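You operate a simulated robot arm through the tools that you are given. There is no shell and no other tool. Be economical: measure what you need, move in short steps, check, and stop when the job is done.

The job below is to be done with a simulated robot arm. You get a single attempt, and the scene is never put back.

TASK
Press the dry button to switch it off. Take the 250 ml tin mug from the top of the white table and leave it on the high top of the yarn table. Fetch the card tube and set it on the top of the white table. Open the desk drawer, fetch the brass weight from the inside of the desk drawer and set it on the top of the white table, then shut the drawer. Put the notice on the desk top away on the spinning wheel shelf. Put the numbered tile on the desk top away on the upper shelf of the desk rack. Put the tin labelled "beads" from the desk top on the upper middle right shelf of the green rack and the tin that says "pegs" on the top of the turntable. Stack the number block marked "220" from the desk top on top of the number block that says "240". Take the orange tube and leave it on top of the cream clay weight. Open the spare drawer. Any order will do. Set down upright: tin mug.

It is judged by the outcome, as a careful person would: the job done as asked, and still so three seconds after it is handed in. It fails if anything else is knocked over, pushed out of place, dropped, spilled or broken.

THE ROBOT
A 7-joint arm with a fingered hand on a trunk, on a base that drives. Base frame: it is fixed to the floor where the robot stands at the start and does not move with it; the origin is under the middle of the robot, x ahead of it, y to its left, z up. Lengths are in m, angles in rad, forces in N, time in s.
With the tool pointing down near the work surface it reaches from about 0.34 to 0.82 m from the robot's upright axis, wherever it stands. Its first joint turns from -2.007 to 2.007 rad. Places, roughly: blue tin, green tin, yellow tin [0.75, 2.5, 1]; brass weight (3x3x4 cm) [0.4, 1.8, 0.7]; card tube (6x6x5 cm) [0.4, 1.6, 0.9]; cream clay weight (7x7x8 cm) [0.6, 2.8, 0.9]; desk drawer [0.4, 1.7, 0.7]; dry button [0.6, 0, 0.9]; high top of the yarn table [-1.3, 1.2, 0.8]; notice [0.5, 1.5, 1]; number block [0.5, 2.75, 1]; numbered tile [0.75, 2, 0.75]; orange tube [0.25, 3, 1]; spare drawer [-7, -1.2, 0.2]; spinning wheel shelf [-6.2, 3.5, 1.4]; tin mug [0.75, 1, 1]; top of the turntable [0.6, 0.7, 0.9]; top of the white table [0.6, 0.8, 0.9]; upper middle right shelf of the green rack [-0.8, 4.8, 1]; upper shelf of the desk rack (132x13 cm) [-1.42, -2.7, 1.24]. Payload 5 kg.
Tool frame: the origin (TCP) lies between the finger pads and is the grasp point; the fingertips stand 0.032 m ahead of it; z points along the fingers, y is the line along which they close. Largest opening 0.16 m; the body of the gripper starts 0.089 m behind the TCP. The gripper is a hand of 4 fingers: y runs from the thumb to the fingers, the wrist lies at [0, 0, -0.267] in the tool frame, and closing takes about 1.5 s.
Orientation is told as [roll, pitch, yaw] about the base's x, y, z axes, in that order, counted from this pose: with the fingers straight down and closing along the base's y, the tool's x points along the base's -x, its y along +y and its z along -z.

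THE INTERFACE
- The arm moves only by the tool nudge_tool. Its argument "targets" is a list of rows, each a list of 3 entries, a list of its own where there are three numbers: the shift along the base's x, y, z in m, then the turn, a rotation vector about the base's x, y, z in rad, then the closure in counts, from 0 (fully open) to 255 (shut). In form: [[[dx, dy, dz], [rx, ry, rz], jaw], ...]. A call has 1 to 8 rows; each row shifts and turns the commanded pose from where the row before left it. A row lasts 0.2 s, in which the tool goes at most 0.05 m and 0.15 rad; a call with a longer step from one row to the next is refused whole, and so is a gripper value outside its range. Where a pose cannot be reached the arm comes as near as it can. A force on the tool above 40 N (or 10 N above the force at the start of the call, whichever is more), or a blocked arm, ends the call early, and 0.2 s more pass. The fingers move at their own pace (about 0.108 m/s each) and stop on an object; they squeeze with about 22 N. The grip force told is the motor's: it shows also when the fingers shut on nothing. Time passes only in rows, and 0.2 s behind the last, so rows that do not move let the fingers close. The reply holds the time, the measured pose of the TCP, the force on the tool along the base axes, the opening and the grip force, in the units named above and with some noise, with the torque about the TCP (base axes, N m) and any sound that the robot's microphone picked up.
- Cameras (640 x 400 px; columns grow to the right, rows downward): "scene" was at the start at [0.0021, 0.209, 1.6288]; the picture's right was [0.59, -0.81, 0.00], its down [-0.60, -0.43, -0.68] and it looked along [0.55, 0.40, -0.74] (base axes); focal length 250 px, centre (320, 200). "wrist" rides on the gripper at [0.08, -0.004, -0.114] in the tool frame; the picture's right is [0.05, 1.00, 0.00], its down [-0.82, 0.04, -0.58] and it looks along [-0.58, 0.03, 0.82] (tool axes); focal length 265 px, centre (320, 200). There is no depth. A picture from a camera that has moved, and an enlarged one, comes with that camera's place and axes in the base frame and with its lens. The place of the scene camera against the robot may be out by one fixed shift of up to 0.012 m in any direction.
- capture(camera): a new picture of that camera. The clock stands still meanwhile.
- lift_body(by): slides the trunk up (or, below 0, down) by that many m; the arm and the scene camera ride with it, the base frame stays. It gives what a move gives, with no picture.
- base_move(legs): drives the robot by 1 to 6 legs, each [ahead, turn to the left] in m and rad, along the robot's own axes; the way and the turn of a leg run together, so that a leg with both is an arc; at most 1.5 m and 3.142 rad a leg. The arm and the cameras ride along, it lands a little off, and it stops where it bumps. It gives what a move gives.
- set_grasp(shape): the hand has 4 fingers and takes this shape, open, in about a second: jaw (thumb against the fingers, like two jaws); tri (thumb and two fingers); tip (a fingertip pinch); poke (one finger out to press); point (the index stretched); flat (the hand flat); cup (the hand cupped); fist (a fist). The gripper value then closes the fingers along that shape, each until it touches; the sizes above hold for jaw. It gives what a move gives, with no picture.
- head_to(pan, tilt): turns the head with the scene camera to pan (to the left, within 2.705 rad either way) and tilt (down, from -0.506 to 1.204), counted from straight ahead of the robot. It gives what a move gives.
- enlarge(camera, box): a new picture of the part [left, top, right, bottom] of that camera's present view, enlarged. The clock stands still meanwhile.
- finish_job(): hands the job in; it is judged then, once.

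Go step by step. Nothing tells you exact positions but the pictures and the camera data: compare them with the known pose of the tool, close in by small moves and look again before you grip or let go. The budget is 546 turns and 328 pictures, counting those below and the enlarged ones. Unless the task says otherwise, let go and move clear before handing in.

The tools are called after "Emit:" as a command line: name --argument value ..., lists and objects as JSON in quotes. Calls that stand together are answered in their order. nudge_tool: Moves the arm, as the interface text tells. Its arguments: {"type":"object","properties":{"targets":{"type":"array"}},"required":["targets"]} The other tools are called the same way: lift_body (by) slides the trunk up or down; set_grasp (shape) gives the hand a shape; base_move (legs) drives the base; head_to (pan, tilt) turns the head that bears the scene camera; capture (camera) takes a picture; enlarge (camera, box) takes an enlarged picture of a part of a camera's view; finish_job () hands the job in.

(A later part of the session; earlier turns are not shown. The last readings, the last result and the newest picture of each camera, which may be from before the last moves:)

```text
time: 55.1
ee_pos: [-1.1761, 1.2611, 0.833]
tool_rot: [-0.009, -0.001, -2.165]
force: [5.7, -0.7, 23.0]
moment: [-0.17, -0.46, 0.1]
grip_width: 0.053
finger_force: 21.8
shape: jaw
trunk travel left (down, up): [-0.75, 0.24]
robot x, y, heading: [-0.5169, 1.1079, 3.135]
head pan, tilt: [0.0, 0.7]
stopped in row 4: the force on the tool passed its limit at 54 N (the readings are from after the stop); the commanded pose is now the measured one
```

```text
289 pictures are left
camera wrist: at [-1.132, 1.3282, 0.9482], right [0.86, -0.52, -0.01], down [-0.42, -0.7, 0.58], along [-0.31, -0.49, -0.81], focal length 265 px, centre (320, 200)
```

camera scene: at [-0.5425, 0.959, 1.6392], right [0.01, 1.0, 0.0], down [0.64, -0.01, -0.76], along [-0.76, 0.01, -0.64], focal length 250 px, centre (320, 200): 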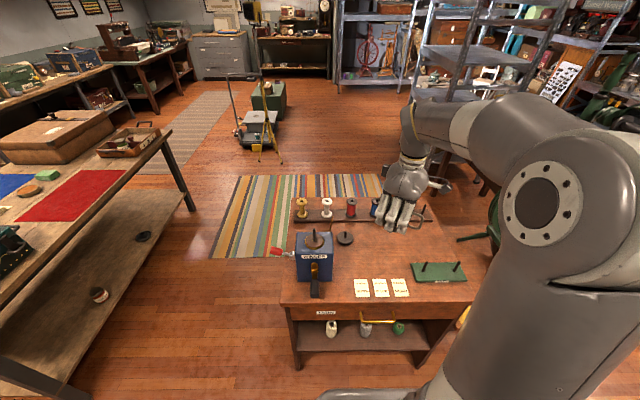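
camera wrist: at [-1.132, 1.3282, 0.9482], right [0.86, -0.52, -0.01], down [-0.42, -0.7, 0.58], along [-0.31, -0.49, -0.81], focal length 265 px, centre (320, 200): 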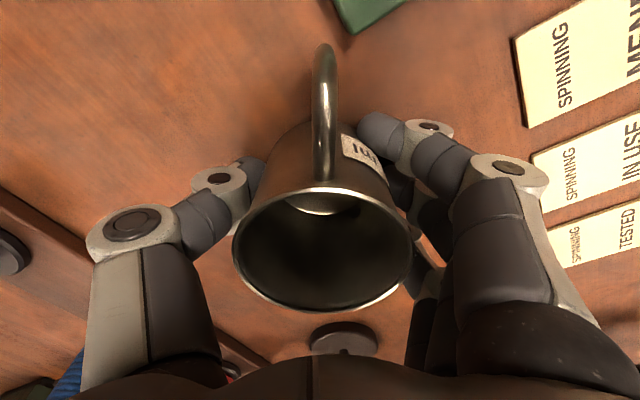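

Contact with the top. I ease up slightly and open.

Emit:
nudge_tool --targets '[[[0, 0, 0.003], [0, 0, 0], 255], [[0, 0, 0], [0, 0, 0], 190], [[0, 0, 0], [0, 0, 0], 150], [[0, 0, 0], [0, 0, 0], 80], [[0, 0, 0], [0, 0, 0], 0], [[0, 0, 0], [0, 0, 0], 0], [[0, 0, 0], [0, 0, 0], 0]]'

Emit:
capture --camera "wrist"

```text
time: 56.7
ee_pos: [-1.1771, 1.261, 0.8329]
tool_rot: [-0.008, -0.002, -2.166]
force: [0.2, 1.3, 0.1]
moment: [0.07, -0.01, -0.03]
grip_width: 0.1596
finger_force: 0.2
shape: jaw
trunk travel left (down, up): [-0.75, 0.24]
robot x, y, heading: [-0.515, 1.1141, 3.132]
head pan, tilt: [0.0, 0.7]
```

```text
288 pictures are left
camera wrist: at [-1.133, 1.3277, 0.9473], right [0.86, -0.52, -0.01], down [-0.42, -0.7, 0.58], along [-0.3, -0.49, -0.82], focal length 265 px, centre (320, 200)
```

wrist: 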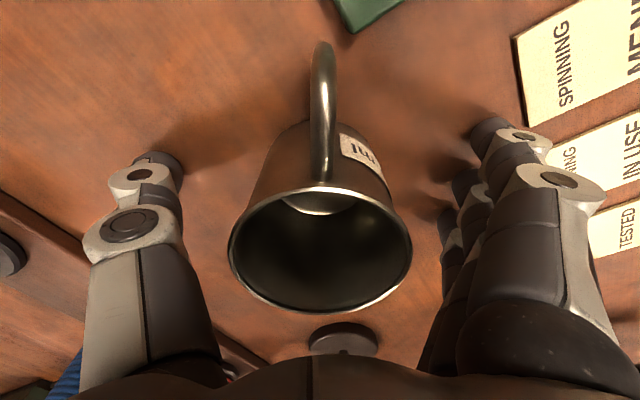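

Released cleanly. I raise straight up and check the mug stands.

Emit:
nudge_tool --targets '[[[0, 0, 0.03], [0, 0, 0], 0], [[0, 0, 0.045], [0, 0, 0], 0], [[0, 0, 0.05], [0, 0, 0], 0], [[0, 0, 0.05], [0, 0, 0], 0], [[0.01, 0, 0.05], [0.0, 0, 0], 0], [[0.04, -0.02, 0.02], [0, 0, 0], 0], [[0.04, -0.02, 0.02], [0, 0, 0], 0], [[0.04, -0.02, 0.02], [0, 0, 0], 0]]'

Emit:
capture --camera "scene"

```text
refused: row 5 steps farther than a row can; nothing moved
```

```text
287 pictures are left
camera scene: at [-0.5415, 0.9591, 1.6392], right [0.01, 1.0, 0.0], down [0.64, -0.01, -0.76], along [-0.76, 0.01, -0.64], focal length 250 px, centre (320, 200)
```

scene: 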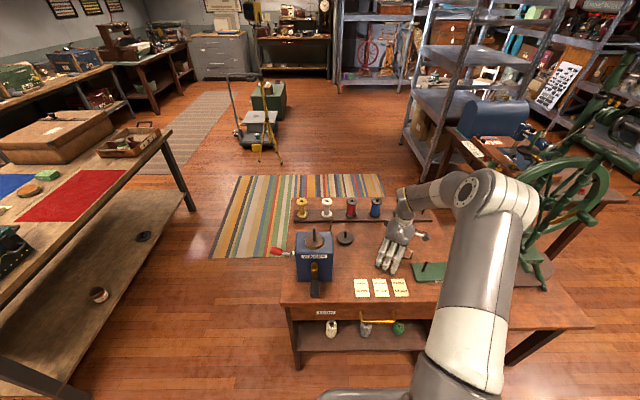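

Retrying the retreat with legal steps.

Emit:
nudge_tool --targets '[[[0, 0, 0.03], [0, 0, 0], 0], [[0, 0, 0.045], [0, 0, 0], 0], [[0, 0, 0.045], [0, 0, 0], 0], [[0, 0, 0.045], [0, 0, 0], 0], [[0.01, 0, 0.045], [0, 0, 0], 0], [[0.04, -0.02, 0.02], [0, 0, 0], 0], [[0.04, -0.02, 0.02], [0, 0, 0], 0], [[0.04, -0.02, 0.02], [0, 0, 0], 0]]'

Emit:
enlarge --camera "scene" --box '[270, 160, 490, 310]'

```text
time: 58.5
ee_pos: [-1.0459, 1.2013, 1.1045]
tool_rot: [-0.007, -0.002, -2.165]
force: [0.1, -0.8, 1.2]
moment: [0.05, 0.0, -0.03]
grip_width: 0.1597
finger_force: 0.1
shape: jaw
trunk travel left (down, up): [-0.75, 0.24]
robot x, y, heading: [-0.5109, 1.1114, 3.125]
head pan, tilt: [0.0, 0.7]
```

```text
2.67 times, centred on (380, 235) of scene
camera zoom: at [-0.5399, 0.9578, 1.6391], right [0.01, 1.0, 0.0], down [0.64, -0.01, -0.77], along [-0.77, 0.01, -0.64], focal length 666 px, centre (160, 107)
```

zoom: 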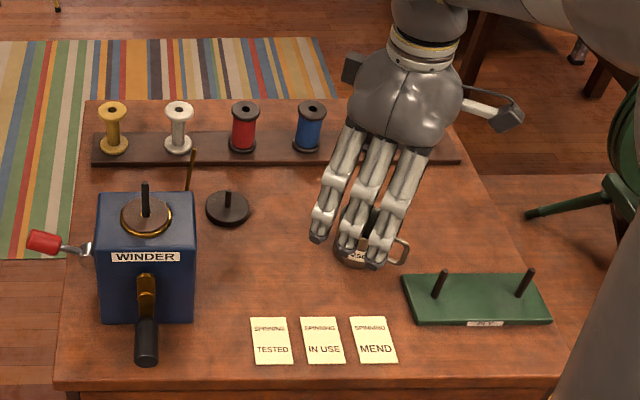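

The mug stands upright. Now to the desk: back off, raise the hand, drive to face it.

Emit:
nudge_tool --targets '[[[0.03, -0.02, 0.03], [0, 0, 0], 0], [[0.03, -0.02, 0.03], [0, 0, 0], 0], [[0.0, 0, 0.045], [0, 0, 0], 0], [[0, 0, 0.045], [0, 0, 0], 0]]'

Emit:
base_move --legs '[[-0.3, 0], [0, -1.565], [0.62, 0], [0, -1.565]]'

Emit:
head_to --pan 0.15 --tilt 0.9

Emit:
capture --camera "scene"

Emit:
capture --camera "wrist"

```text
time: 59.5
ee_pos: [-0.9855, 1.1667, 1.2514]
tool_rot: [-0.003, -0.003, -2.175]
force: [1.1, -3.4, 4.9]
moment: [0.31, 0.15, 0.02]
grip_width: 0.1598
finger_force: 0.1
shape: jaw
trunk travel left (down, up): [-0.75, 0.24]
robot x, y, heading: [-0.5123, 1.1073, 3.13]
head pan, tilt: [0.0, 0.7]
```

```text
time: 72.3
ee_pos: [0.2652, 1.6701, 1.2532]
tool_rot: [-0.007, -0.001, 0.973]
force: [-0.2, 0.7, -0.4]
moment: [-0.02, 0.03, 0.01]
grip_width: 0.1598
finger_force: 0.0
shape: jaw
trunk travel left (down, up): [-0.75, 0.24]
robot x, y, heading: [-0.2071, 1.7234, -0.016]
head pan, tilt: [0.0, 0.7]
```

```text
time: 73.0
ee_pos: [0.2647, 1.6695, 1.2516]
tool_rot: [-0.008, -0.003, 0.972]
force: [0.3, 0.2, 0.5]
moment: [-0.01, -0.02, -0.01]
grip_width: 0.1601
finger_force: 0.0
shape: jaw
trunk travel left (down, up): [-0.75, 0.24]
robot x, y, heading: [-0.2072, 1.724, -0.013]
head pan, tilt: [0.15, 0.901]
```

```text
285 pictures are left
camera scene: at [-0.1947, 1.8976, 1.6232], right [0.14, -0.99, 0.0], down [-0.78, -0.11, -0.62], along [0.62, 0.08, -0.78], focal length 250 px, centre (320, 200)
```

scene: 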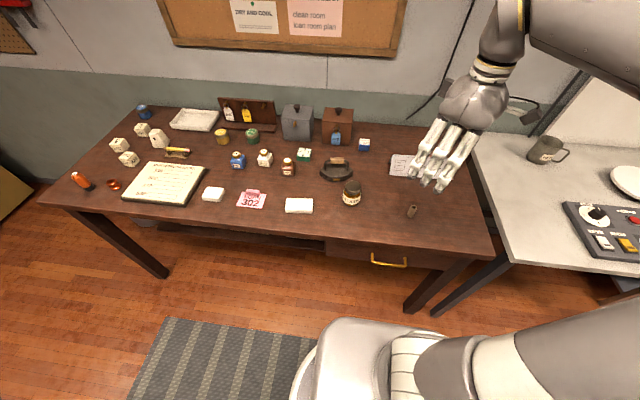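

```text
284 pictures are left
camera wrist: at [0.2246, 1.6003, 1.3678], right [-0.85, 0.52, -0.01], down [0.42, 0.7, 0.58], along [0.31, 0.49, -0.82], focal length 265 px, centre (320, 200)
```

wrist: 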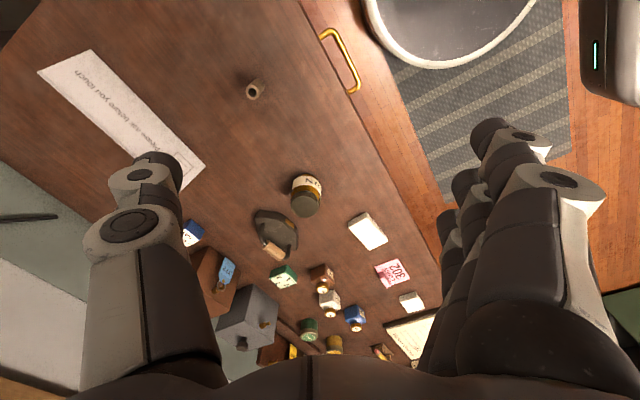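

I zoom in over the desk to identify every item.

Emit:
enlarge --camera "scene" --box '[50, 95, 220, 215]'

Emit:
enlarge --camera "scene" --box '[200, 95, 370, 215]'

Emit:
enlarge --camera "scene" --box '[330, 125, 480, 275]'

```text
3.33 times, centred on (135, 155) of scene
camera zoom: at [-0.1947, 1.8976, 1.6232], right [0.14, -0.99, 0.0], down [-0.78, -0.11, -0.62], along [0.62, 0.08, -0.78], focal length 833 px, centre (937, 350)
```

zoom: 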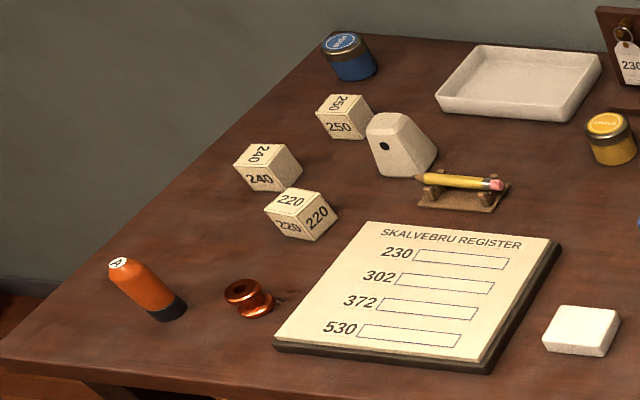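

```text
3.33 times, centred on (285, 155) of scene
camera zoom: at [-0.1947, 1.8976, 1.6232], right [0.14, -0.99, 0.0], down [-0.78, -0.11, -0.62], along [0.62, 0.08, -0.78], focal length 833 px, centre (437, 350)
```

zoom: 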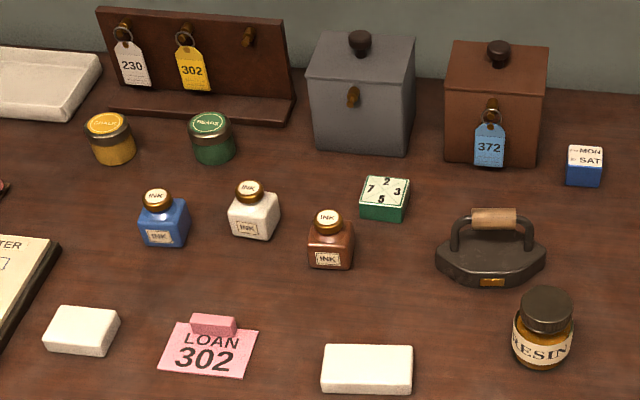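

```text
2.67 times, centred on (405, 200) of scene
camera zoom: at [-0.1947, 1.8976, 1.6232], right [0.14, -0.99, 0.0], down [-0.78, -0.11, -0.62], along [0.62, 0.08, -0.78], focal length 666 px, centre (93, 200)
```

zoom: 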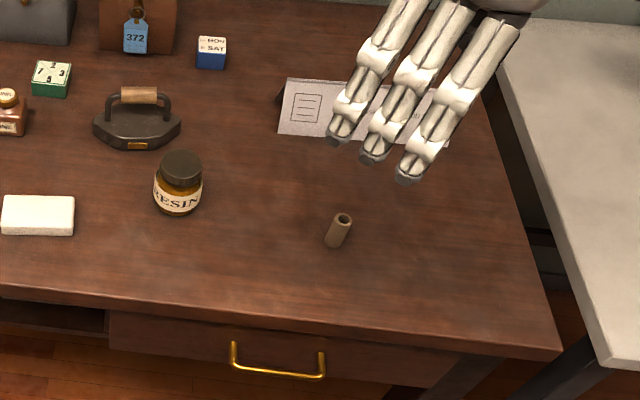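

Tin labels need reading; zoom further.

Emit:
enlarge --camera "scene" --box '[128, 98, 164, 122]'

Emit:
enlarge --camera "scene" --box '[208, 122, 268, 150]'

```text
16.00 times, centred on (146, 110) of scene
camera zoom: at [-0.1947, 1.8976, 1.6232], right [0.14, -0.99, 0.0], down [-0.78, -0.11, -0.62], along [0.62, 0.08, -0.78], focal length 3998 px, centre (3104, 1640)
```

zoom: 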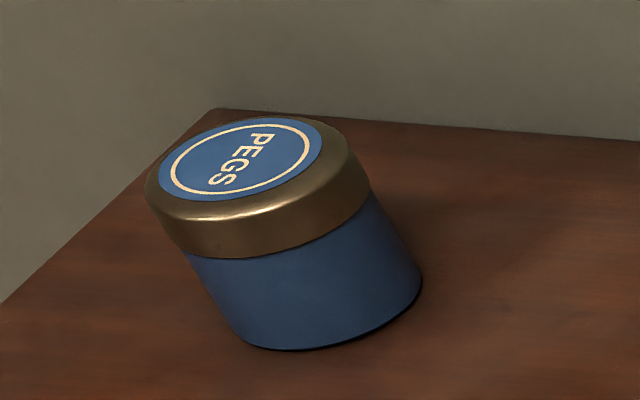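

```text
10.67 times, centred on (238, 136) of scene
camera zoom: at [-0.1947, 1.8976, 1.6232], right [0.14, -0.99, 0.0], down [-0.78, -0.11, -0.62], along [0.62, 0.08, -0.78], focal length 2665 px, centre (1195, 883)
```

zoom: 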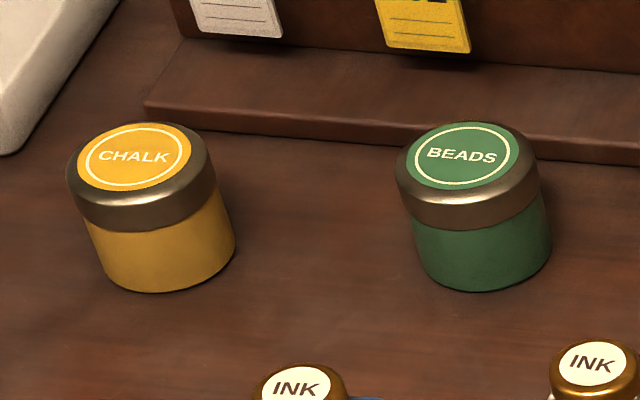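

Green is BEADS, blue is PEGS. First the card tube at about [0.370, 1.628, top 0.92]; I move above it.

Emit:
nudge_tool --targets '[[[0.0175, -0.007, -0.042], [0, 0, 0], 0], [[0.0175, -0.007, -0.042], [0, 0, 0], 0], [[0.0175, -0.007, -0.042], [0, 0, 0], 0], [[0.0175, -0.007, -0.042], [0, 0, 0], 0], [[0.0175, -0.007, -0.042], [0, 0, 0], 0], [[0.0175, -0.007, -0.022], [0, 0, 0], 0]]'

Emit:
capture --camera "wrist"

Emit:
enlarge --camera "scene" --box '[330, 125, 480, 275]'

```text
time: 74.4
ee_pos: [0.3701, 1.6285, 1.021]
tool_rot: [-0.008, -0.002, 0.973]
force: [0.4, -0.2, -0.5]
moment: [0.01, 0.0, -0.01]
grip_width: 0.1596
finger_force: 0.1
shape: jaw
trunk travel left (down, up): [-0.75, 0.24]
robot x, y, heading: [-0.2102, 1.724, -0.014]
head pan, tilt: [0.15, 0.901]
```

```text
278 pictures are left
camera wrist: at [0.3299, 1.5592, 1.1359], right [-0.85, 0.52, -0.01], down [0.42, 0.7, 0.58], along [0.3, 0.49, -0.82], focal length 265 px, centre (320, 200)
```

wrist: 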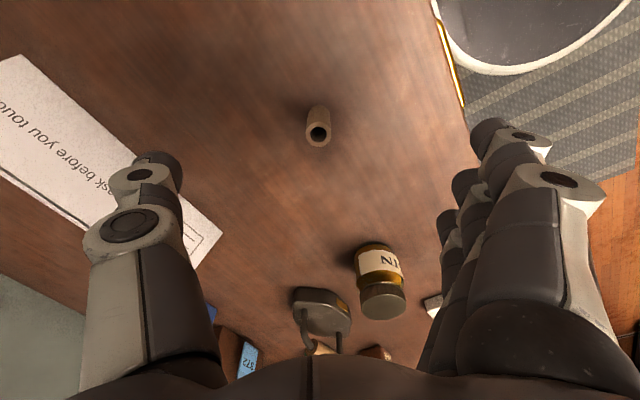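

```text
2.67 times, centred on (405, 200) of scene
camera zoom: at [-0.194, 1.8975, 1.6231], right [0.14, -0.99, 0.0], down [-0.78, -0.11, -0.62], along [0.61, 0.08, -0.78], focal length 666 px, centre (93, 200)
```

zoom: 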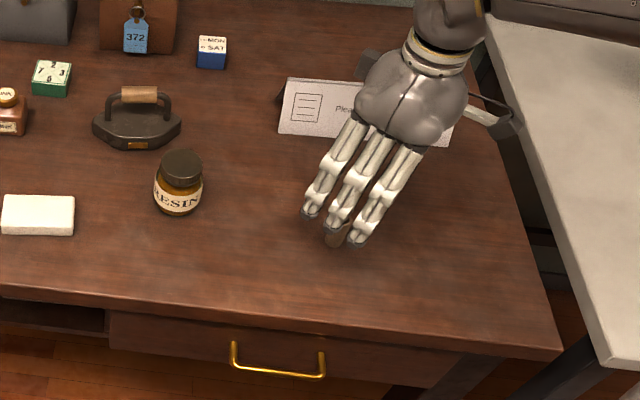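

Centred over the tube. Descend and close.

Emit:
nudge_tool --targets '[[[0.003, 0, -0.04], [0, 0, 0], 0], [[0, 0, -0.04], [0, 0, 0], 0], [[0, 0, -0.02], [0, 0, 0], 0], [[0, 0, -0.008], [0, 0, 0], 0], [[0, 0, 0], [0, 0, 0], 120]]'

Emit:
capture --camera "wrist"

```text
time: 75.6
ee_pos: [0.3729, 1.6282, 0.9134]
tool_rot: [-0.008, -0.002, 0.972]
force: [0.0, -0.2, -0.2]
moment: [0.0, 0.04, 0.02]
grip_width: 0.0857
finger_force: 0.1
shape: jaw
trunk travel left (down, up): [-0.75, 0.24]
robot x, y, heading: [-0.2121, 1.7244, -0.016]
head pan, tilt: [0.15, 0.901]
```

```text
276 pictures are left
camera wrist: at [0.3331, 1.5588, 1.0285], right [-0.85, 0.52, -0.01], down [0.42, 0.7, 0.58], along [0.31, 0.49, -0.82], focal length 265 px, centre (320, 200)
```

wrist: 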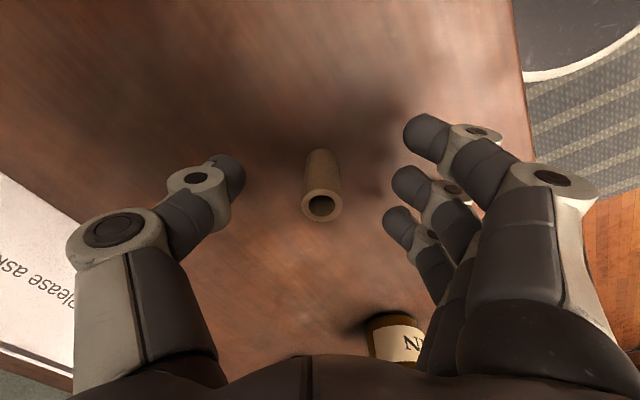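

Emit:
nudge_tool --targets '[[[0, 0, 0], [0, 0, 0], 255], [[0, 0, 0], [0, 0, 0], 255], [[0, 0, 0], [0, 0, 0], 255], [[0, 0, 0], [0, 0, 0], 255], [[0, 0, 0], [0, 0, 0], 255], [[0, 0, 0.01], [0, 0, 0], 255], [[0, 0, 0.03], [0, 0, 0], 255]]'

Emit:
capture --camera "wrist"

```text
time: 77.2
ee_pos: [0.3725, 1.63, 0.953]
tool_rot: [-0.004, -0.001, 0.971]
force: [0.4, 0.1, -1.3]
moment: [-0.01, 0.01, -0.01]
grip_width: 0.0038
finger_force: 21.8
shape: jaw
trunk travel left (down, up): [-0.75, 0.24]
robot x, y, heading: [-0.2102, 1.7265, -0.012]
head pan, tilt: [0.15, 0.901]
```

```text
275 pictures are left
camera wrist: at [0.332, 1.5595, 1.068], right [-0.85, 0.52, -0.01], down [0.42, 0.7, 0.58], along [0.3, 0.49, -0.82], focal length 265 px, centre (320, 200)
```

wrist: 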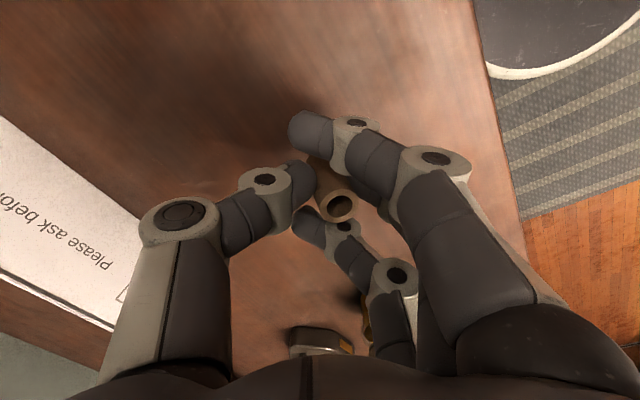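

Held. I carry it to the white table's front-left area, around [0.38, 1.22].

Emit:
nudge_tool --targets '[[[0, 0, 0.04], [0, 0, 0], 255], [[0, -0.045, 0.015], [0, 0, 0], 255], [[0, -0.049, 0], [0, 0, 0], 255], [[0, -0.049, 0], [0, 0, 0], 255], [[0, -0.049, 0], [0, 0, 0], 255], [[0, -0.049, 0], [0, 0, 0], 255], [[0, -0.049, 0], [0, 0, 0], 255], [[0, -0.049, 0], [0, 0, 0], 255]]'

Emit:
nudge_tool --targets '[[[0, -0.035, 0], [0, 0, 0], 255], [[0.004, -0.035, -0.02], [0, 0, 0], 255]]'

Emit:
capture --camera "wrist"

Emit:
enlarge --camera "scene" --box '[440, 100, 640, 300]'

```text
time: 79.0
ee_pos: [0.3729, 1.3866, 1.0083]
tool_rot: [-0.006, -0.001, 0.969]
force: [0.3, 0.1, -0.9]
moment: [0.01, 0.02, -0.01]
grip_width: 0.0037
finger_force: 22.1
shape: jaw
out of reach, approached as far as the arm can: row 7, 8
trunk travel left (down, up): [-0.75, 0.24]
robot x, y, heading: [-0.2103, 1.7263, -0.015]
head pan, tilt: [0.15, 0.901]
```

```text
time: 79.6
ee_pos: [0.3719, 1.3878, 1.0082]
tool_rot: [-0.005, -0.003, 0.973]
force: [0.0, 0.3, 0.5]
moment: [0.03, -0.01, -0.01]
grip_width: 0.0039
finger_force: 21.7
shape: jaw
out of reach, approached as far as the arm can: row 1, 2
trunk travel left (down, up): [-0.75, 0.24]
robot x, y, heading: [-0.2102, 1.7229, -0.019]
head pan, tilt: [0.15, 0.901]
```

```text
274 pictures are left
camera wrist: at [0.3316, 1.3174, 1.1231], right [-0.85, 0.52, -0.01], down [0.42, 0.7, 0.58], along [0.31, 0.49, -0.82], focal length 265 px, centre (320, 200)
```

wrist: 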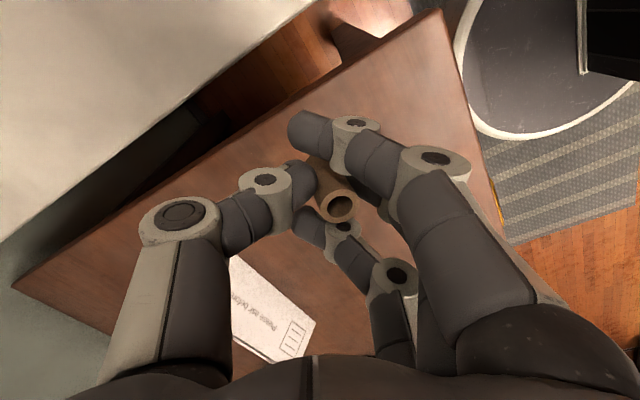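

```text
2.00 times, centred on (540, 200) of scene
camera zoom: at [-0.1948, 1.8974, 1.6231], right [0.14, -0.99, 0.0], down [-0.78, -0.11, -0.62], along [0.62, 0.08, -0.78], focal length 500 px, centre (-120, 200)
```

zoom: 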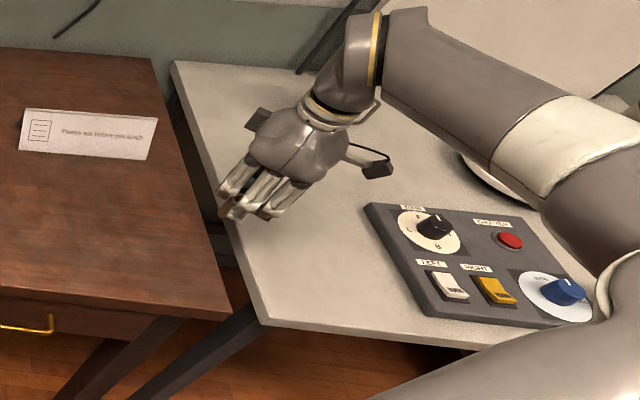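

The joint limit stops me; I shift the base toward the white table with the hand raised.

Emit:
nudge_tool --targets '[[[0, 0, 0.045], [0, 0, 0], 255], [[0, 0.02, 0.045], [0, 0, 0], 255], [[0, 0.02, 0.045], [0, 0, 0], 255]]'

Emit:
base_move --legs '[[0, -1.55], [0.33, 0], [0, 1.55]]'

Emit:
head_to --pan -0.1 --tilt 0.95

Emit:
capture --camera "scene"

```text
time: 80.4
ee_pos: [0.3725, 1.4033, 1.0422]
tool_rot: [-0.011, -0.001, 0.971]
force: [-0.8, 0.1, -1.0]
moment: [-0.05, -0.01, 0.02]
grip_width: 0.0039
finger_force: 22.0
shape: jaw
out of reach, approached as far as the arm can: row 1, 2, 3
trunk travel left (down, up): [-0.75, 0.24]
robot x, y, heading: [-0.2072, 1.728, -0.013]
head pan, tilt: [0.15, 0.901]
```

```text
time: 90.2
ee_pos: [0.3643, 1.0641, 1.042]
tool_rot: [-0.007, -0.003, 0.953]
force: [0.1, 0.8, 0.5]
moment: [-0.02, -0.01, -0.02]
grip_width: 0.0035
finger_force: 22.5
shape: jaw
trunk travel left (down, up): [-0.75, 0.24]
robot x, y, heading: [-0.2125, 1.394, -0.033]
head pan, tilt: [0.15, 0.901]
```

```text
time: 90.9
ee_pos: [0.3636, 1.0645, 1.0422]
tool_rot: [-0.007, -0.002, 0.952]
force: [-0.7, 0.4, 0.7]
moment: [0.02, -0.01, -0.02]
grip_width: 0.0037
finger_force: 21.8
shape: jaw
trunk travel left (down, up): [-0.75, 0.24]
robot x, y, heading: [-0.2165, 1.3983, -0.033]
head pan, tilt: [-0.099, 0.949]
```

```text
272 pictures are left
camera scene: at [-0.1972, 1.5519, 1.6195], right [-0.13, -0.99, 0.0], down [-0.81, 0.11, -0.58], along [0.58, -0.08, -0.81], focal length 250 px, centre (320, 200)
```

scene: 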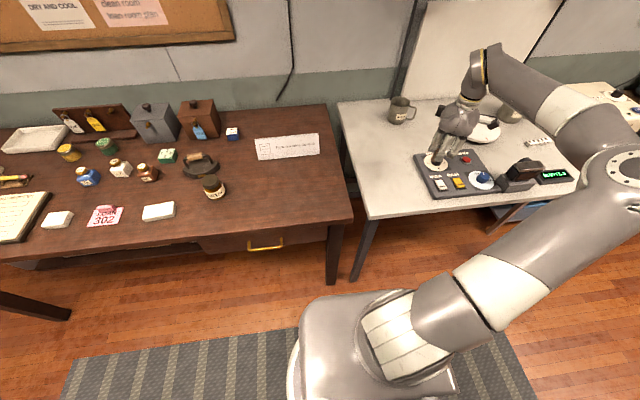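

I move back to the free front-left corner of the white table at [0.42, 1.20].

Emit:
nudge_tool --targets '[[[0.012, 0.045, 0], [0, 0, 0], 255], [[0.012, 0.045, 0], [0, 0, 0], 255], [[0.012, 0.045, 0], [0, 0, 0], 255], [[0.01, 0, -0.045], [0, 0, 0], 255], [[0, 0, -0.04], [0, 0, 0], 255]]'

Emit:
capture --camera "wrist"

Emit:
enlarge --camera "scene" --box '[330, 80, 490, 240]'

```text
time: 92.1
ee_pos: [0.4109, 1.2004, 0.9567]
tool_rot: [-0.009, -0.001, 0.953]
force: [0.1, 0.3, -0.5]
moment: [0.04, -0.02, 0.02]
grip_width: 0.0034
finger_force: 22.0
shape: jaw
trunk travel left (down, up): [-0.75, 0.24]
robot x, y, heading: [-0.2127, 1.4, -0.033]
head pan, tilt: [-0.099, 0.949]
```

```text
271 pictures are left
camera wrist: at [0.3686, 1.1309, 1.0724], right [-0.84, 0.54, -0.01], down [0.43, 0.69, 0.58], along [0.32, 0.48, -0.82], focal length 265 px, centre (320, 200)
```

wrist: 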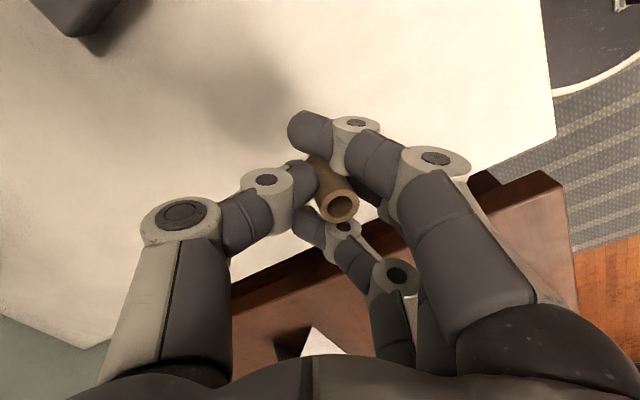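

```text
2.50 times, centred on (410, 160) of scene
camera zoom: at [-0.1968, 1.5518, 1.6196], right [-0.13, -0.99, 0.0], down [-0.81, 0.11, -0.58], along [0.58, -0.08, -0.81], focal length 625 px, centre (95, 300)
```

zoom: 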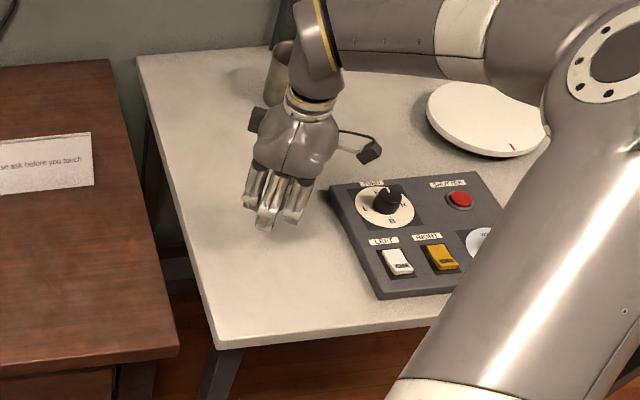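

Emit:
nudge_tool --targets '[[[0, 0.01, -0.02], [0, 0, 0], 255], [[0, 0, -0.01], [0, 0, 0], 255], [[0, 0, -0.008], [0, 0, 0], 255], [[0, 0, -0.006], [0, 0, 0], 255]]'

Emit:
capture --camera "wrist"

```text
time: 93.1
ee_pos: [0.4113, 1.2099, 0.914]
tool_rot: [-0.01, -0.002, 0.951]
force: [0.1, -1.8, 5.5]
moment: [0.02, 0.07, 0.02]
grip_width: 0.0037
finger_force: 22.1
shape: jaw
trunk travel left (down, up): [-0.75, 0.24]
robot x, y, heading: [-0.2087, 1.3975, -0.035]
head pan, tilt: [-0.099, 0.949]
```

```text
269 pictures are left
camera wrist: at [0.3677, 1.1402, 1.0293], right [-0.84, 0.54, -0.01], down [0.43, 0.69, 0.58], along [0.32, 0.48, -0.82], focal length 265 px, centre (320, 200)
```

wrist: 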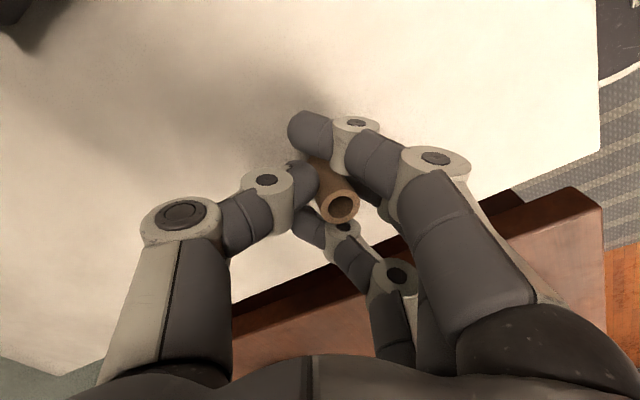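

Contact at the same height as on the desk. I let go gently and rise.

Emit:
nudge_tool --targets '[[[0, 0, 0], [0, 0, 0], 215], [[0, 0, 0], [0, 0, 0], 170], [[0, 0, 0], [0, 0, 0], 110], [[0, 0, 0], [0, 0, 0], 80], [[0, 0, 0], [0, 0, 0], 80]]'

Emit:
capture --camera "wrist"

```text
time: 94.3
ee_pos: [0.4094, 1.2095, 0.9126]
tool_rot: [-0.005, -0.001, 0.954]
force: [0.1, 0.8, -0.3]
moment: [-0.02, -0.01, -0.01]
grip_width: 0.1092
finger_force: 0.1
shape: jaw
trunk travel left (down, up): [-0.75, 0.24]
robot x, y, heading: [-0.2098, 1.3974, -0.032]
head pan, tilt: [-0.099, 0.949]
```

```text
268 pictures are left
camera wrist: at [0.368, 1.1404, 1.0283], right [-0.84, 0.54, -0.01], down [0.43, 0.69, 0.58], along [0.32, 0.48, -0.82], focal length 265 px, centre (320, 200)
```

wrist: 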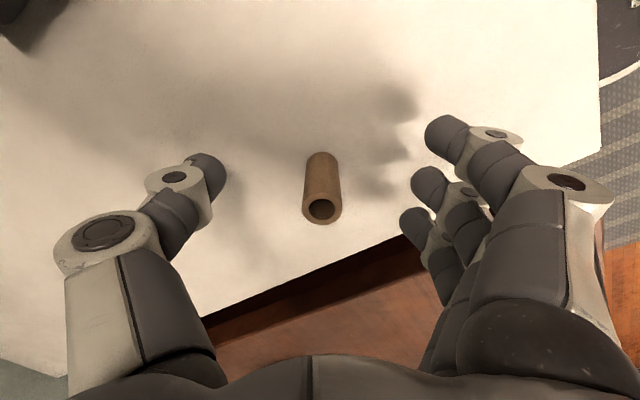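

The tube stands on the white table. I rise, then back off to stand before the drawer.

Emit:
nudge_tool --targets '[[[0, 0, 0.04], [0, 0, 0], 80], [[0, 0, 0.045], [0, 0, 0], 80], [[0, 0, 0.045], [0, 0, 0], 80], [[0, 0, 0.045], [0, 0, 0], 80], [[0, 0, 0.045], [0, 0, 0], 0], [[-0.02, 0, 0.03], [0, 0, 0], 0]]'

Emit:
base_move --legs '[[0, -0.81], [-0.432, 0], [0, 0.84]]'

Emit:
head_to --pan 0.0 --tilt 0.75

Emit:
capture --camera "scene"

```text
time: 95.7
ee_pos: [0.389, 1.209, 1.1648]
tool_rot: [-0.009, -0.002, 0.954]
force: [-0.6, 0.2, -0.4]
moment: [-0.02, -0.02, 0.01]
grip_width: 0.1598
finger_force: 0.0
shape: jaw
trunk travel left (down, up): [-0.75, 0.24]
robot x, y, heading: [-0.2105, 1.3988, -0.032]
head pan, tilt: [-0.099, 0.949]
```

```text
time: 102.6
ee_pos: [0.1052, 1.5497, 1.1633]
tool_rot: [-0.008, -0.002, 0.986]
force: [0.5, 0.3, 0.3]
moment: [-0.01, -0.01, -0.02]
grip_width: 0.1598
finger_force: 0.1
shape: jaw
trunk travel left (down, up): [-0.75, 0.24]
robot x, y, heading: [-0.5029, 1.7178, 0.003]
head pan, tilt: [-0.099, 0.949]
```

```text
time: 103.4
ee_pos: [0.1065, 1.5497, 1.1621]
tool_rot: [-0.008, -0.003, 0.986]
force: [0.1, 0.2, -0.6]
moment: [0.02, 0.01, 0.02]
grip_width: 0.1599
finger_force: 0.0
shape: jaw
trunk travel left (down, up): [-0.75, 0.24]
robot x, y, heading: [-0.4992, 1.7175, 0.001]
head pan, tilt: [0.0, 0.75]
```

```text
267 pictures are left
camera scene: at [-0.4816, 1.8791, 1.635], right [0.0, -1.0, 0.0], down [-0.68, 0.0, -0.73], along [0.73, 0.0, -0.68], focal length 250 px, centre (320, 200)
```

scene: 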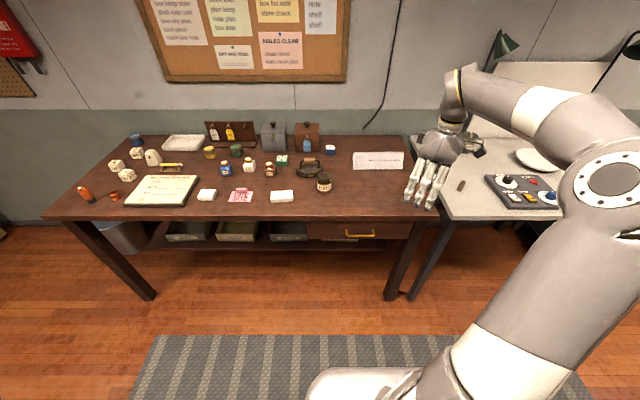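

Emit:
enlarge --camera "scene" --box '[290, 200, 440, 260]'

Emit:
enlarge --camera "scene" --box '[440, 170, 490, 200]'

```text
4.27 times, centred on (365, 230) of scene
camera zoom: at [-0.4816, 1.8791, 1.635], right [0.0, -1.0, 0.0], down [-0.68, 0.0, -0.73], along [0.73, 0.0, -0.68], focal length 1066 px, centre (128, 72)
```

zoom: 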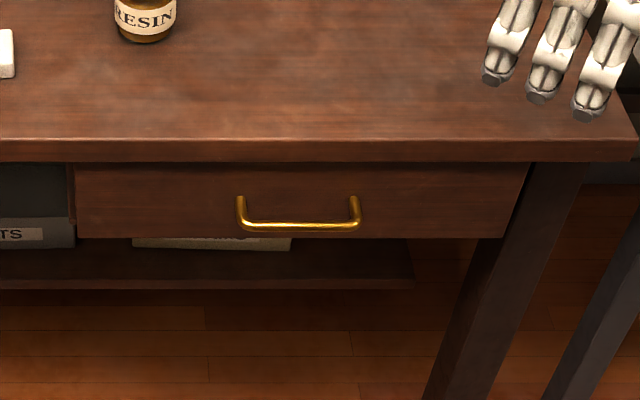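

```text
12.80 times, centred on (465, 185) of scene
camera zoom: at [-0.4816, 1.8791, 1.635], right [0.0, -1.0, 0.0], down [-0.68, 0.0, -0.73], along [0.73, 0.0, -0.68], focal length 3198 px, centre (-1536, 392)
```

zoom: 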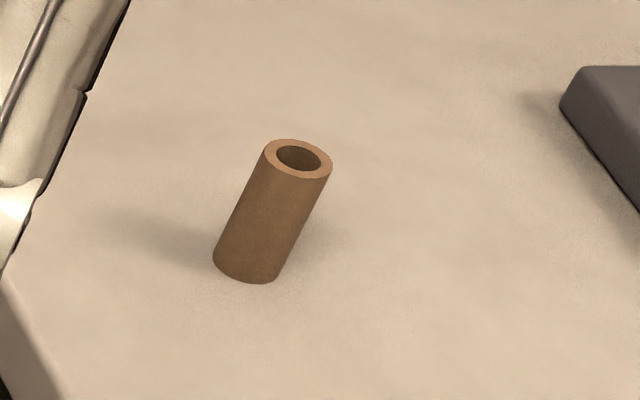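

The handle bar lies near [0.22, 1.69, 0.75], horizontal. I'll turn the hand to point at the desk with fingers closing vertically; first yaw, then pitch.

Emit:
nudge_tool --targets '[[[0, 0.035, 0], [0, 0, 0.146], 0], [[0, 0.035, 0], [0, 0, 0.146], 0], [[0, 0.035, 0], [0, 0, 0.146], 0], [[0, 0.035, 0], [0, 0, 0.146], 0], [[0, 0, 0], [0, -0.14, 0], 0], [[0, 0, 0], [0, -0.14, 0], 0], [[0, 0, 0], [0, -0.14, 0], 0], [[0, 0, 0], [0, -0.14, 0], 0]]'

Emit:
nudge_tool --targets '[[[0, 0, -0.02], [0, -0.14, 0], 120], [[0, 0, -0.02], [0, -0.14, 0], 120], [[0, 0, -0.02], [0, -0.14, 0], 120], [[0, 0, -0.02], [0, -0.145, 0], 120], [[0, 0, -0.02], [0, -0.146, 0], 120], [[0, 0, -0.02], [0, -0.15, 0], 120], [[0, 0, -0.02], [0, -0.15, 0], 120]]'

Emit:
capture --camera "wrist"

Emit:
capture --camera "scene"

```text
time: 105.2
ee_pos: [0.1057, 1.6087, 1.1646]
tool_rot: [-0.545, -0.184, 1.278]
force: [-0.1, -0.6, -0.1]
moment: [0.04, 0.0, -0.02]
grip_width: 0.1598
finger_force: 0.0
shape: jaw
out of reach, approached as far as the arm can: row 2, 3, 4
trunk travel left (down, up): [-0.75, 0.24]
robot x, y, heading: [-0.5015, 1.7134, -0.004]
head pan, tilt: [0.0, 0.75]
```

```text
time: 106.8
ee_pos: [0.106, 1.6082, 1.0774]
tool_rot: [-1.163, -0.319, 1.437]
force: [-0.6, 0.1, -0.1]
moment: [0.02, -0.02, -0.01]
grip_width: 0.085
finger_force: 0.2
shape: jaw
out of reach, approached as far as the arm can: row 5, 6, 7
trunk travel left (down, up): [-0.75, 0.24]
robot x, y, heading: [-0.498, 1.7185, 0.002]
head pan, tilt: [0.0, 0.75]
```

```text
264 pictures are left
camera wrist: at [-0.0061, 1.5289, 1.0992], right [-0.36, 0.29, -0.89], down [-0.45, 0.78, 0.44], along [0.82, 0.55, -0.15], focal length 265 px, centre (320, 200)
```

wrist: 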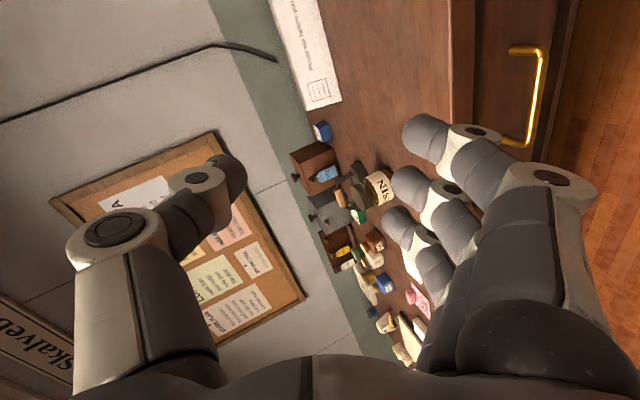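

```text
263 pictures are left
camera scene: at [-0.4815, 1.8788, 1.635], right [0.0, -1.0, 0.0], down [-0.68, 0.0, -0.73], along [0.73, 0.0, -0.68], focal length 250 px, centre (320, 200)
```

scene: 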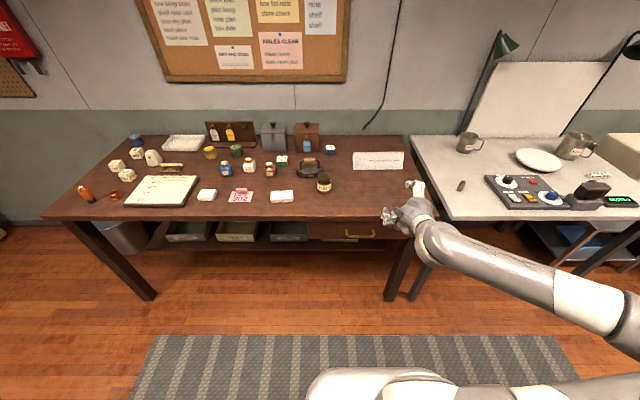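

The hand now points forward and slightly down with the fingers closing nearly vertically, close to what I need. I lower it in front of the drawer.

Emit:
nudge_tool --targets '[[[0, 0.0117, -0.0396], [0, 0, 0], 120], [[0, 0.0117, -0.0396], [0, 0, 0], 120], [[0, 0.0117, -0.0396], [0, 0, 0], 120], [[0, 0.0117, -0.0396], [0, 0, 0], 120], [[0, 0.0117, -0.0396], [0, 0, 0], 120], [[0, 0.0117, -0.0396], [0, 0, 0], 120], [[0, 0.0117, -0.0396], [0, 0, 0], 120]]'

Emit:
capture --camera "wrist"

Emit:
capture --camera "scene"

```text
time: 108.4
ee_pos: [0.104, 1.606, 1.0602]
tool_rot: [-1.153, -0.322, 1.441]
force: [0.2, 0.2, 0.3]
moment: [-0.01, -0.02, 0.02]
grip_width: 0.0847
finger_force: 0.0
shape: jaw
out of reach, approached as far as the arm can: row 1, 2, 3, 4, 5, 6, 7
trunk travel left (down, up): [-0.75, 0.24]
robot x, y, heading: [-0.5022, 1.7175, -0.005]
head pan, tilt: [0.0, 0.75]
```

```text
262 pictures are left
camera wrist: at [-0.0084, 1.527, 1.084], right [-0.37, 0.29, -0.88], down [-0.45, 0.78, 0.44], along [0.81, 0.56, -0.16], focal length 265 px, centre (320, 200)
```

wrist: 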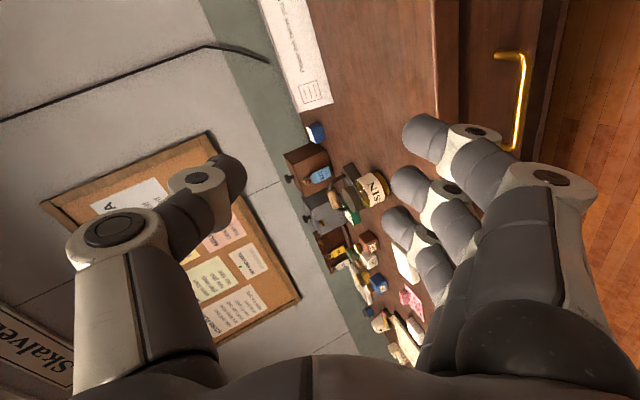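

```text
261 pictures are left
camera scene: at [-0.4816, 1.879, 1.635], right [0.0, -1.0, 0.0], down [-0.68, 0.0, -0.73], along [0.73, 0.0, -0.68], focal length 250 px, centre (320, 200)
```

scene: 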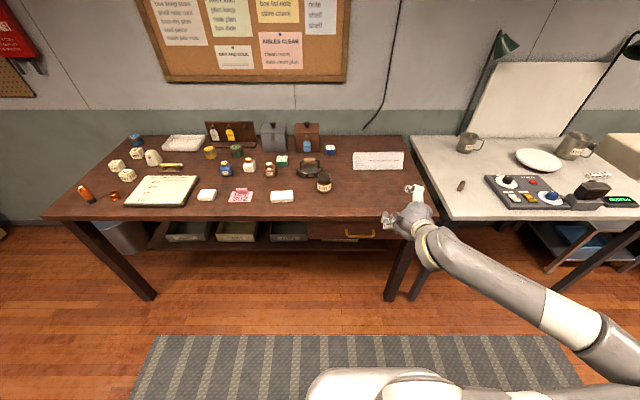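

I'm at a joint limit here. I try the opposite wrist roll (turning about the pointing axis away from the limit).

Emit:
nudge_tool --targets '[[[0, 0, 0], [0.1366, 0, -0.0543], 120], [[0, 0, 0], [0.1366, 0, -0.0543], 120], [[0, 0, 0], [0.1366, 0, -0.0543], 120], [[0, 0, 0], [0.1366, 0, -0.0543], 120], [[0, 0, 0], [0.1366, 0, -0.0543], 120], [[0, 0, 0], [0.1366, 0, -0.0543], 120], [[0, 0, 0], [0.1366, 0, -0.0543], 120]]'

Emit:
nudge_tool --targets '[[[0, 0, 0], [0.1366, 0, -0.0543], 120], [[0, 0, 0], [0.1366, 0, -0.0543], 120], [[0, 0, 0], [0.1366, 0, -0.0543], 120], [[0, 0, 0], [0.1366, 0, -0.0543], 120], [[0, 0, 0], [0.1366, 0, -0.0543], 120], [[0, 0, 0], [0.1366, 0, -0.0543], 120]]'

Emit:
nudge_tool --targets '[[[0, 0, 0], [0.1366, 0, -0.0543], 120], [[0, 0, 0], [0.1366, 0, -0.0543], 120], [[0, 0, 0], [0.1366, 0, -0.0543], 120], [[0, 0, 0], [0.1366, 0, -0.0543], 120], [[0, 0, 0], [0.1366, 0, -0.0543], 120], [[0, 0, 0], [0.1366, 0, -0.0543], 120]]'

Emit:
capture --camera "wrist"

```text
time: 110.0
ee_pos: [0.1021, 1.607, 1.0608]
tool_rot: [-0.682, -1.068, 0.764]
force: [-0.2, 0.3, -0.1]
moment: [0.0, -0.01, 0.0]
grip_width: 0.085
finger_force: 0.1
shape: jaw
out of reach, approached as far as the arm can: row 1
trunk travel left (down, up): [-0.75, 0.24]
robot x, y, heading: [-0.5037, 1.7162, 0.004]
head pan, tilt: [0.0, 0.75]
```

```text
time: 111.4
ee_pos: [0.0953, 1.6018, 1.0468]
tool_rot: [0.719, -1.044, -0.758]
force: [-0.4, 0.1, -0.2]
moment: [-0.05, 0.01, 0.01]
grip_width: 0.0849
finger_force: 0.0
shape: jaw
out of reach, approached as far as the arm can: row 2, 3
trunk travel left (down, up): [-0.75, 0.24]
robot x, y, heading: [-0.5026, 1.7175, 0.004]
head pan, tilt: [0.0, 0.75]
```

```text
time: 112.8
ee_pos: [0.0734, 1.5975, 1.0137]
tool_rot: [1.136, -0.46, -1.297]
force: [-0.6, 0.6, 0.4]
moment: [0.0, 0.01, 0.0]
grip_width: 0.0848
finger_force: 0.1
shape: jaw
out of reach, approached as far as the arm can: row 3, 5, 6
trunk travel left (down, up): [-0.75, 0.24]
robot x, y, heading: [-0.5012, 1.7172, -0.004]
head pan, tilt: [0.0, 0.75]
```

```text
260 pictures are left
camera wrist: at [-0.0501, 1.6559, 1.0186], right [0.29, 0.55, 0.79], down [-0.32, -0.72, 0.61], along [0.9, -0.43, -0.03], focal length 265 px, centre (320, 200)
```

wrist: 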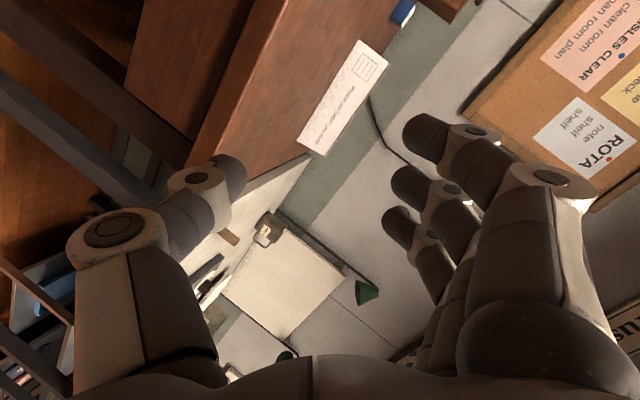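

Reaching from this height is awkward; I back off a bit, lower the trunk, and stretch the arm forward for more freedom.

Emit:
base_move --legs '[[-0.1, 0]]'

Emit:
lift_body --by -0.3

Emit:
nudge_tool --targets '[[[0.03, 0.02, 0.01], [0.1, 0, -0.04], 120], [[0.03, 0.02, 0.01], [0.1, 0, -0.04], 120], [[0.03, 0.02, 0.01], [0.1, 0, -0.04], 120], [[0, 0.02, 0], [0.1, 0, -0.04], 120], [[0, 0.02, 0], [0.1, 0, -0.04], 120]]'

Emit:
capture --camera "scene"

Emit:
capture --camera "wrist"

```text
time: 113.9
ee_pos: [-0.0269, 1.5988, 1.0146]
tool_rot: [1.135, -0.462, -1.298]
force: [-0.1, -0.3, -0.2]
moment: [0.04, 0.02, -0.02]
grip_width: 0.0849
finger_force: 0.0
shape: jaw
trunk travel left (down, up): [-0.75, 0.24]
robot x, y, heading: [-0.6031, 1.7182, -0.001]
head pan, tilt: [0.0, 0.75]
```

```text
time: 116.9
ee_pos: [-0.0267, 1.5978, 0.7139]
tool_rot: [1.136, -0.463, -1.298]
force: [-0.1, 0.0, -0.3]
moment: [0.01, 0.02, -0.02]
grip_width: 0.0848
finger_force: 0.1
shape: jaw
trunk travel left (down, up): [-0.45, 0.54]
robot x, y, heading: [-0.6017, 1.7149, 0.007]
head pan, tilt: [0.0, 0.75]
```

```text
time: 117.7
ee_pos: [-0.0375, 1.5884, 0.6816]
tool_rot: [1.051, -0.476, -1.265]
force: [0.0, -0.5, 0.3]
moment: [-0.01, -0.02, 0.01]
grip_width: 0.0849
finger_force: 0.1
shape: jaw
out of reach, approached as far as the arm can: row 1, 2, 3
trunk travel left (down, up): [-0.45, 0.54]
robot x, y, heading: [-0.605, 1.7227, -0.001]
head pan, tilt: [0.0, 0.75]
stopped in row 3: the arm was blocked; the commanded pose is now the measured one
```

```text
259 pictures are left
camera scene: at [-0.5826, 1.8788, 1.3351], right [0.0, -1.0, 0.0], down [-0.68, 0.0, -0.73], along [0.73, 0.0, -0.68], focal length 250 px, centre (320, 200)
```

scene: 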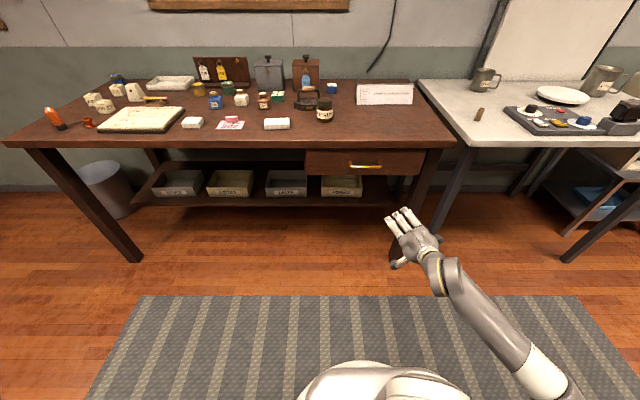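

```text
258 pictures are left
camera wrist: at [-0.1597, 1.6483, 0.6934], right [0.34, 0.57, 0.75], down [-0.28, -0.69, 0.66], along [0.9, -0.44, -0.07], focal length 265 px, centre (320, 200)
```

wrist: 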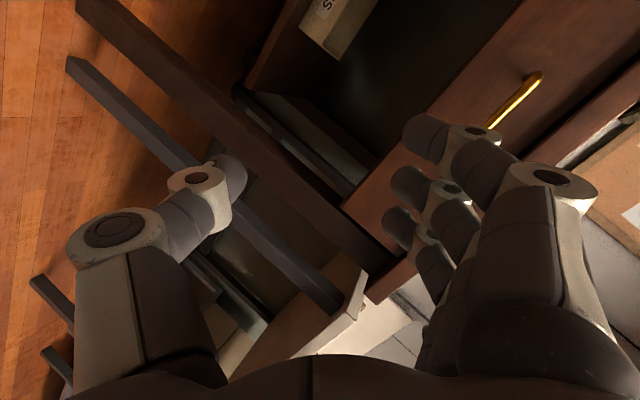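

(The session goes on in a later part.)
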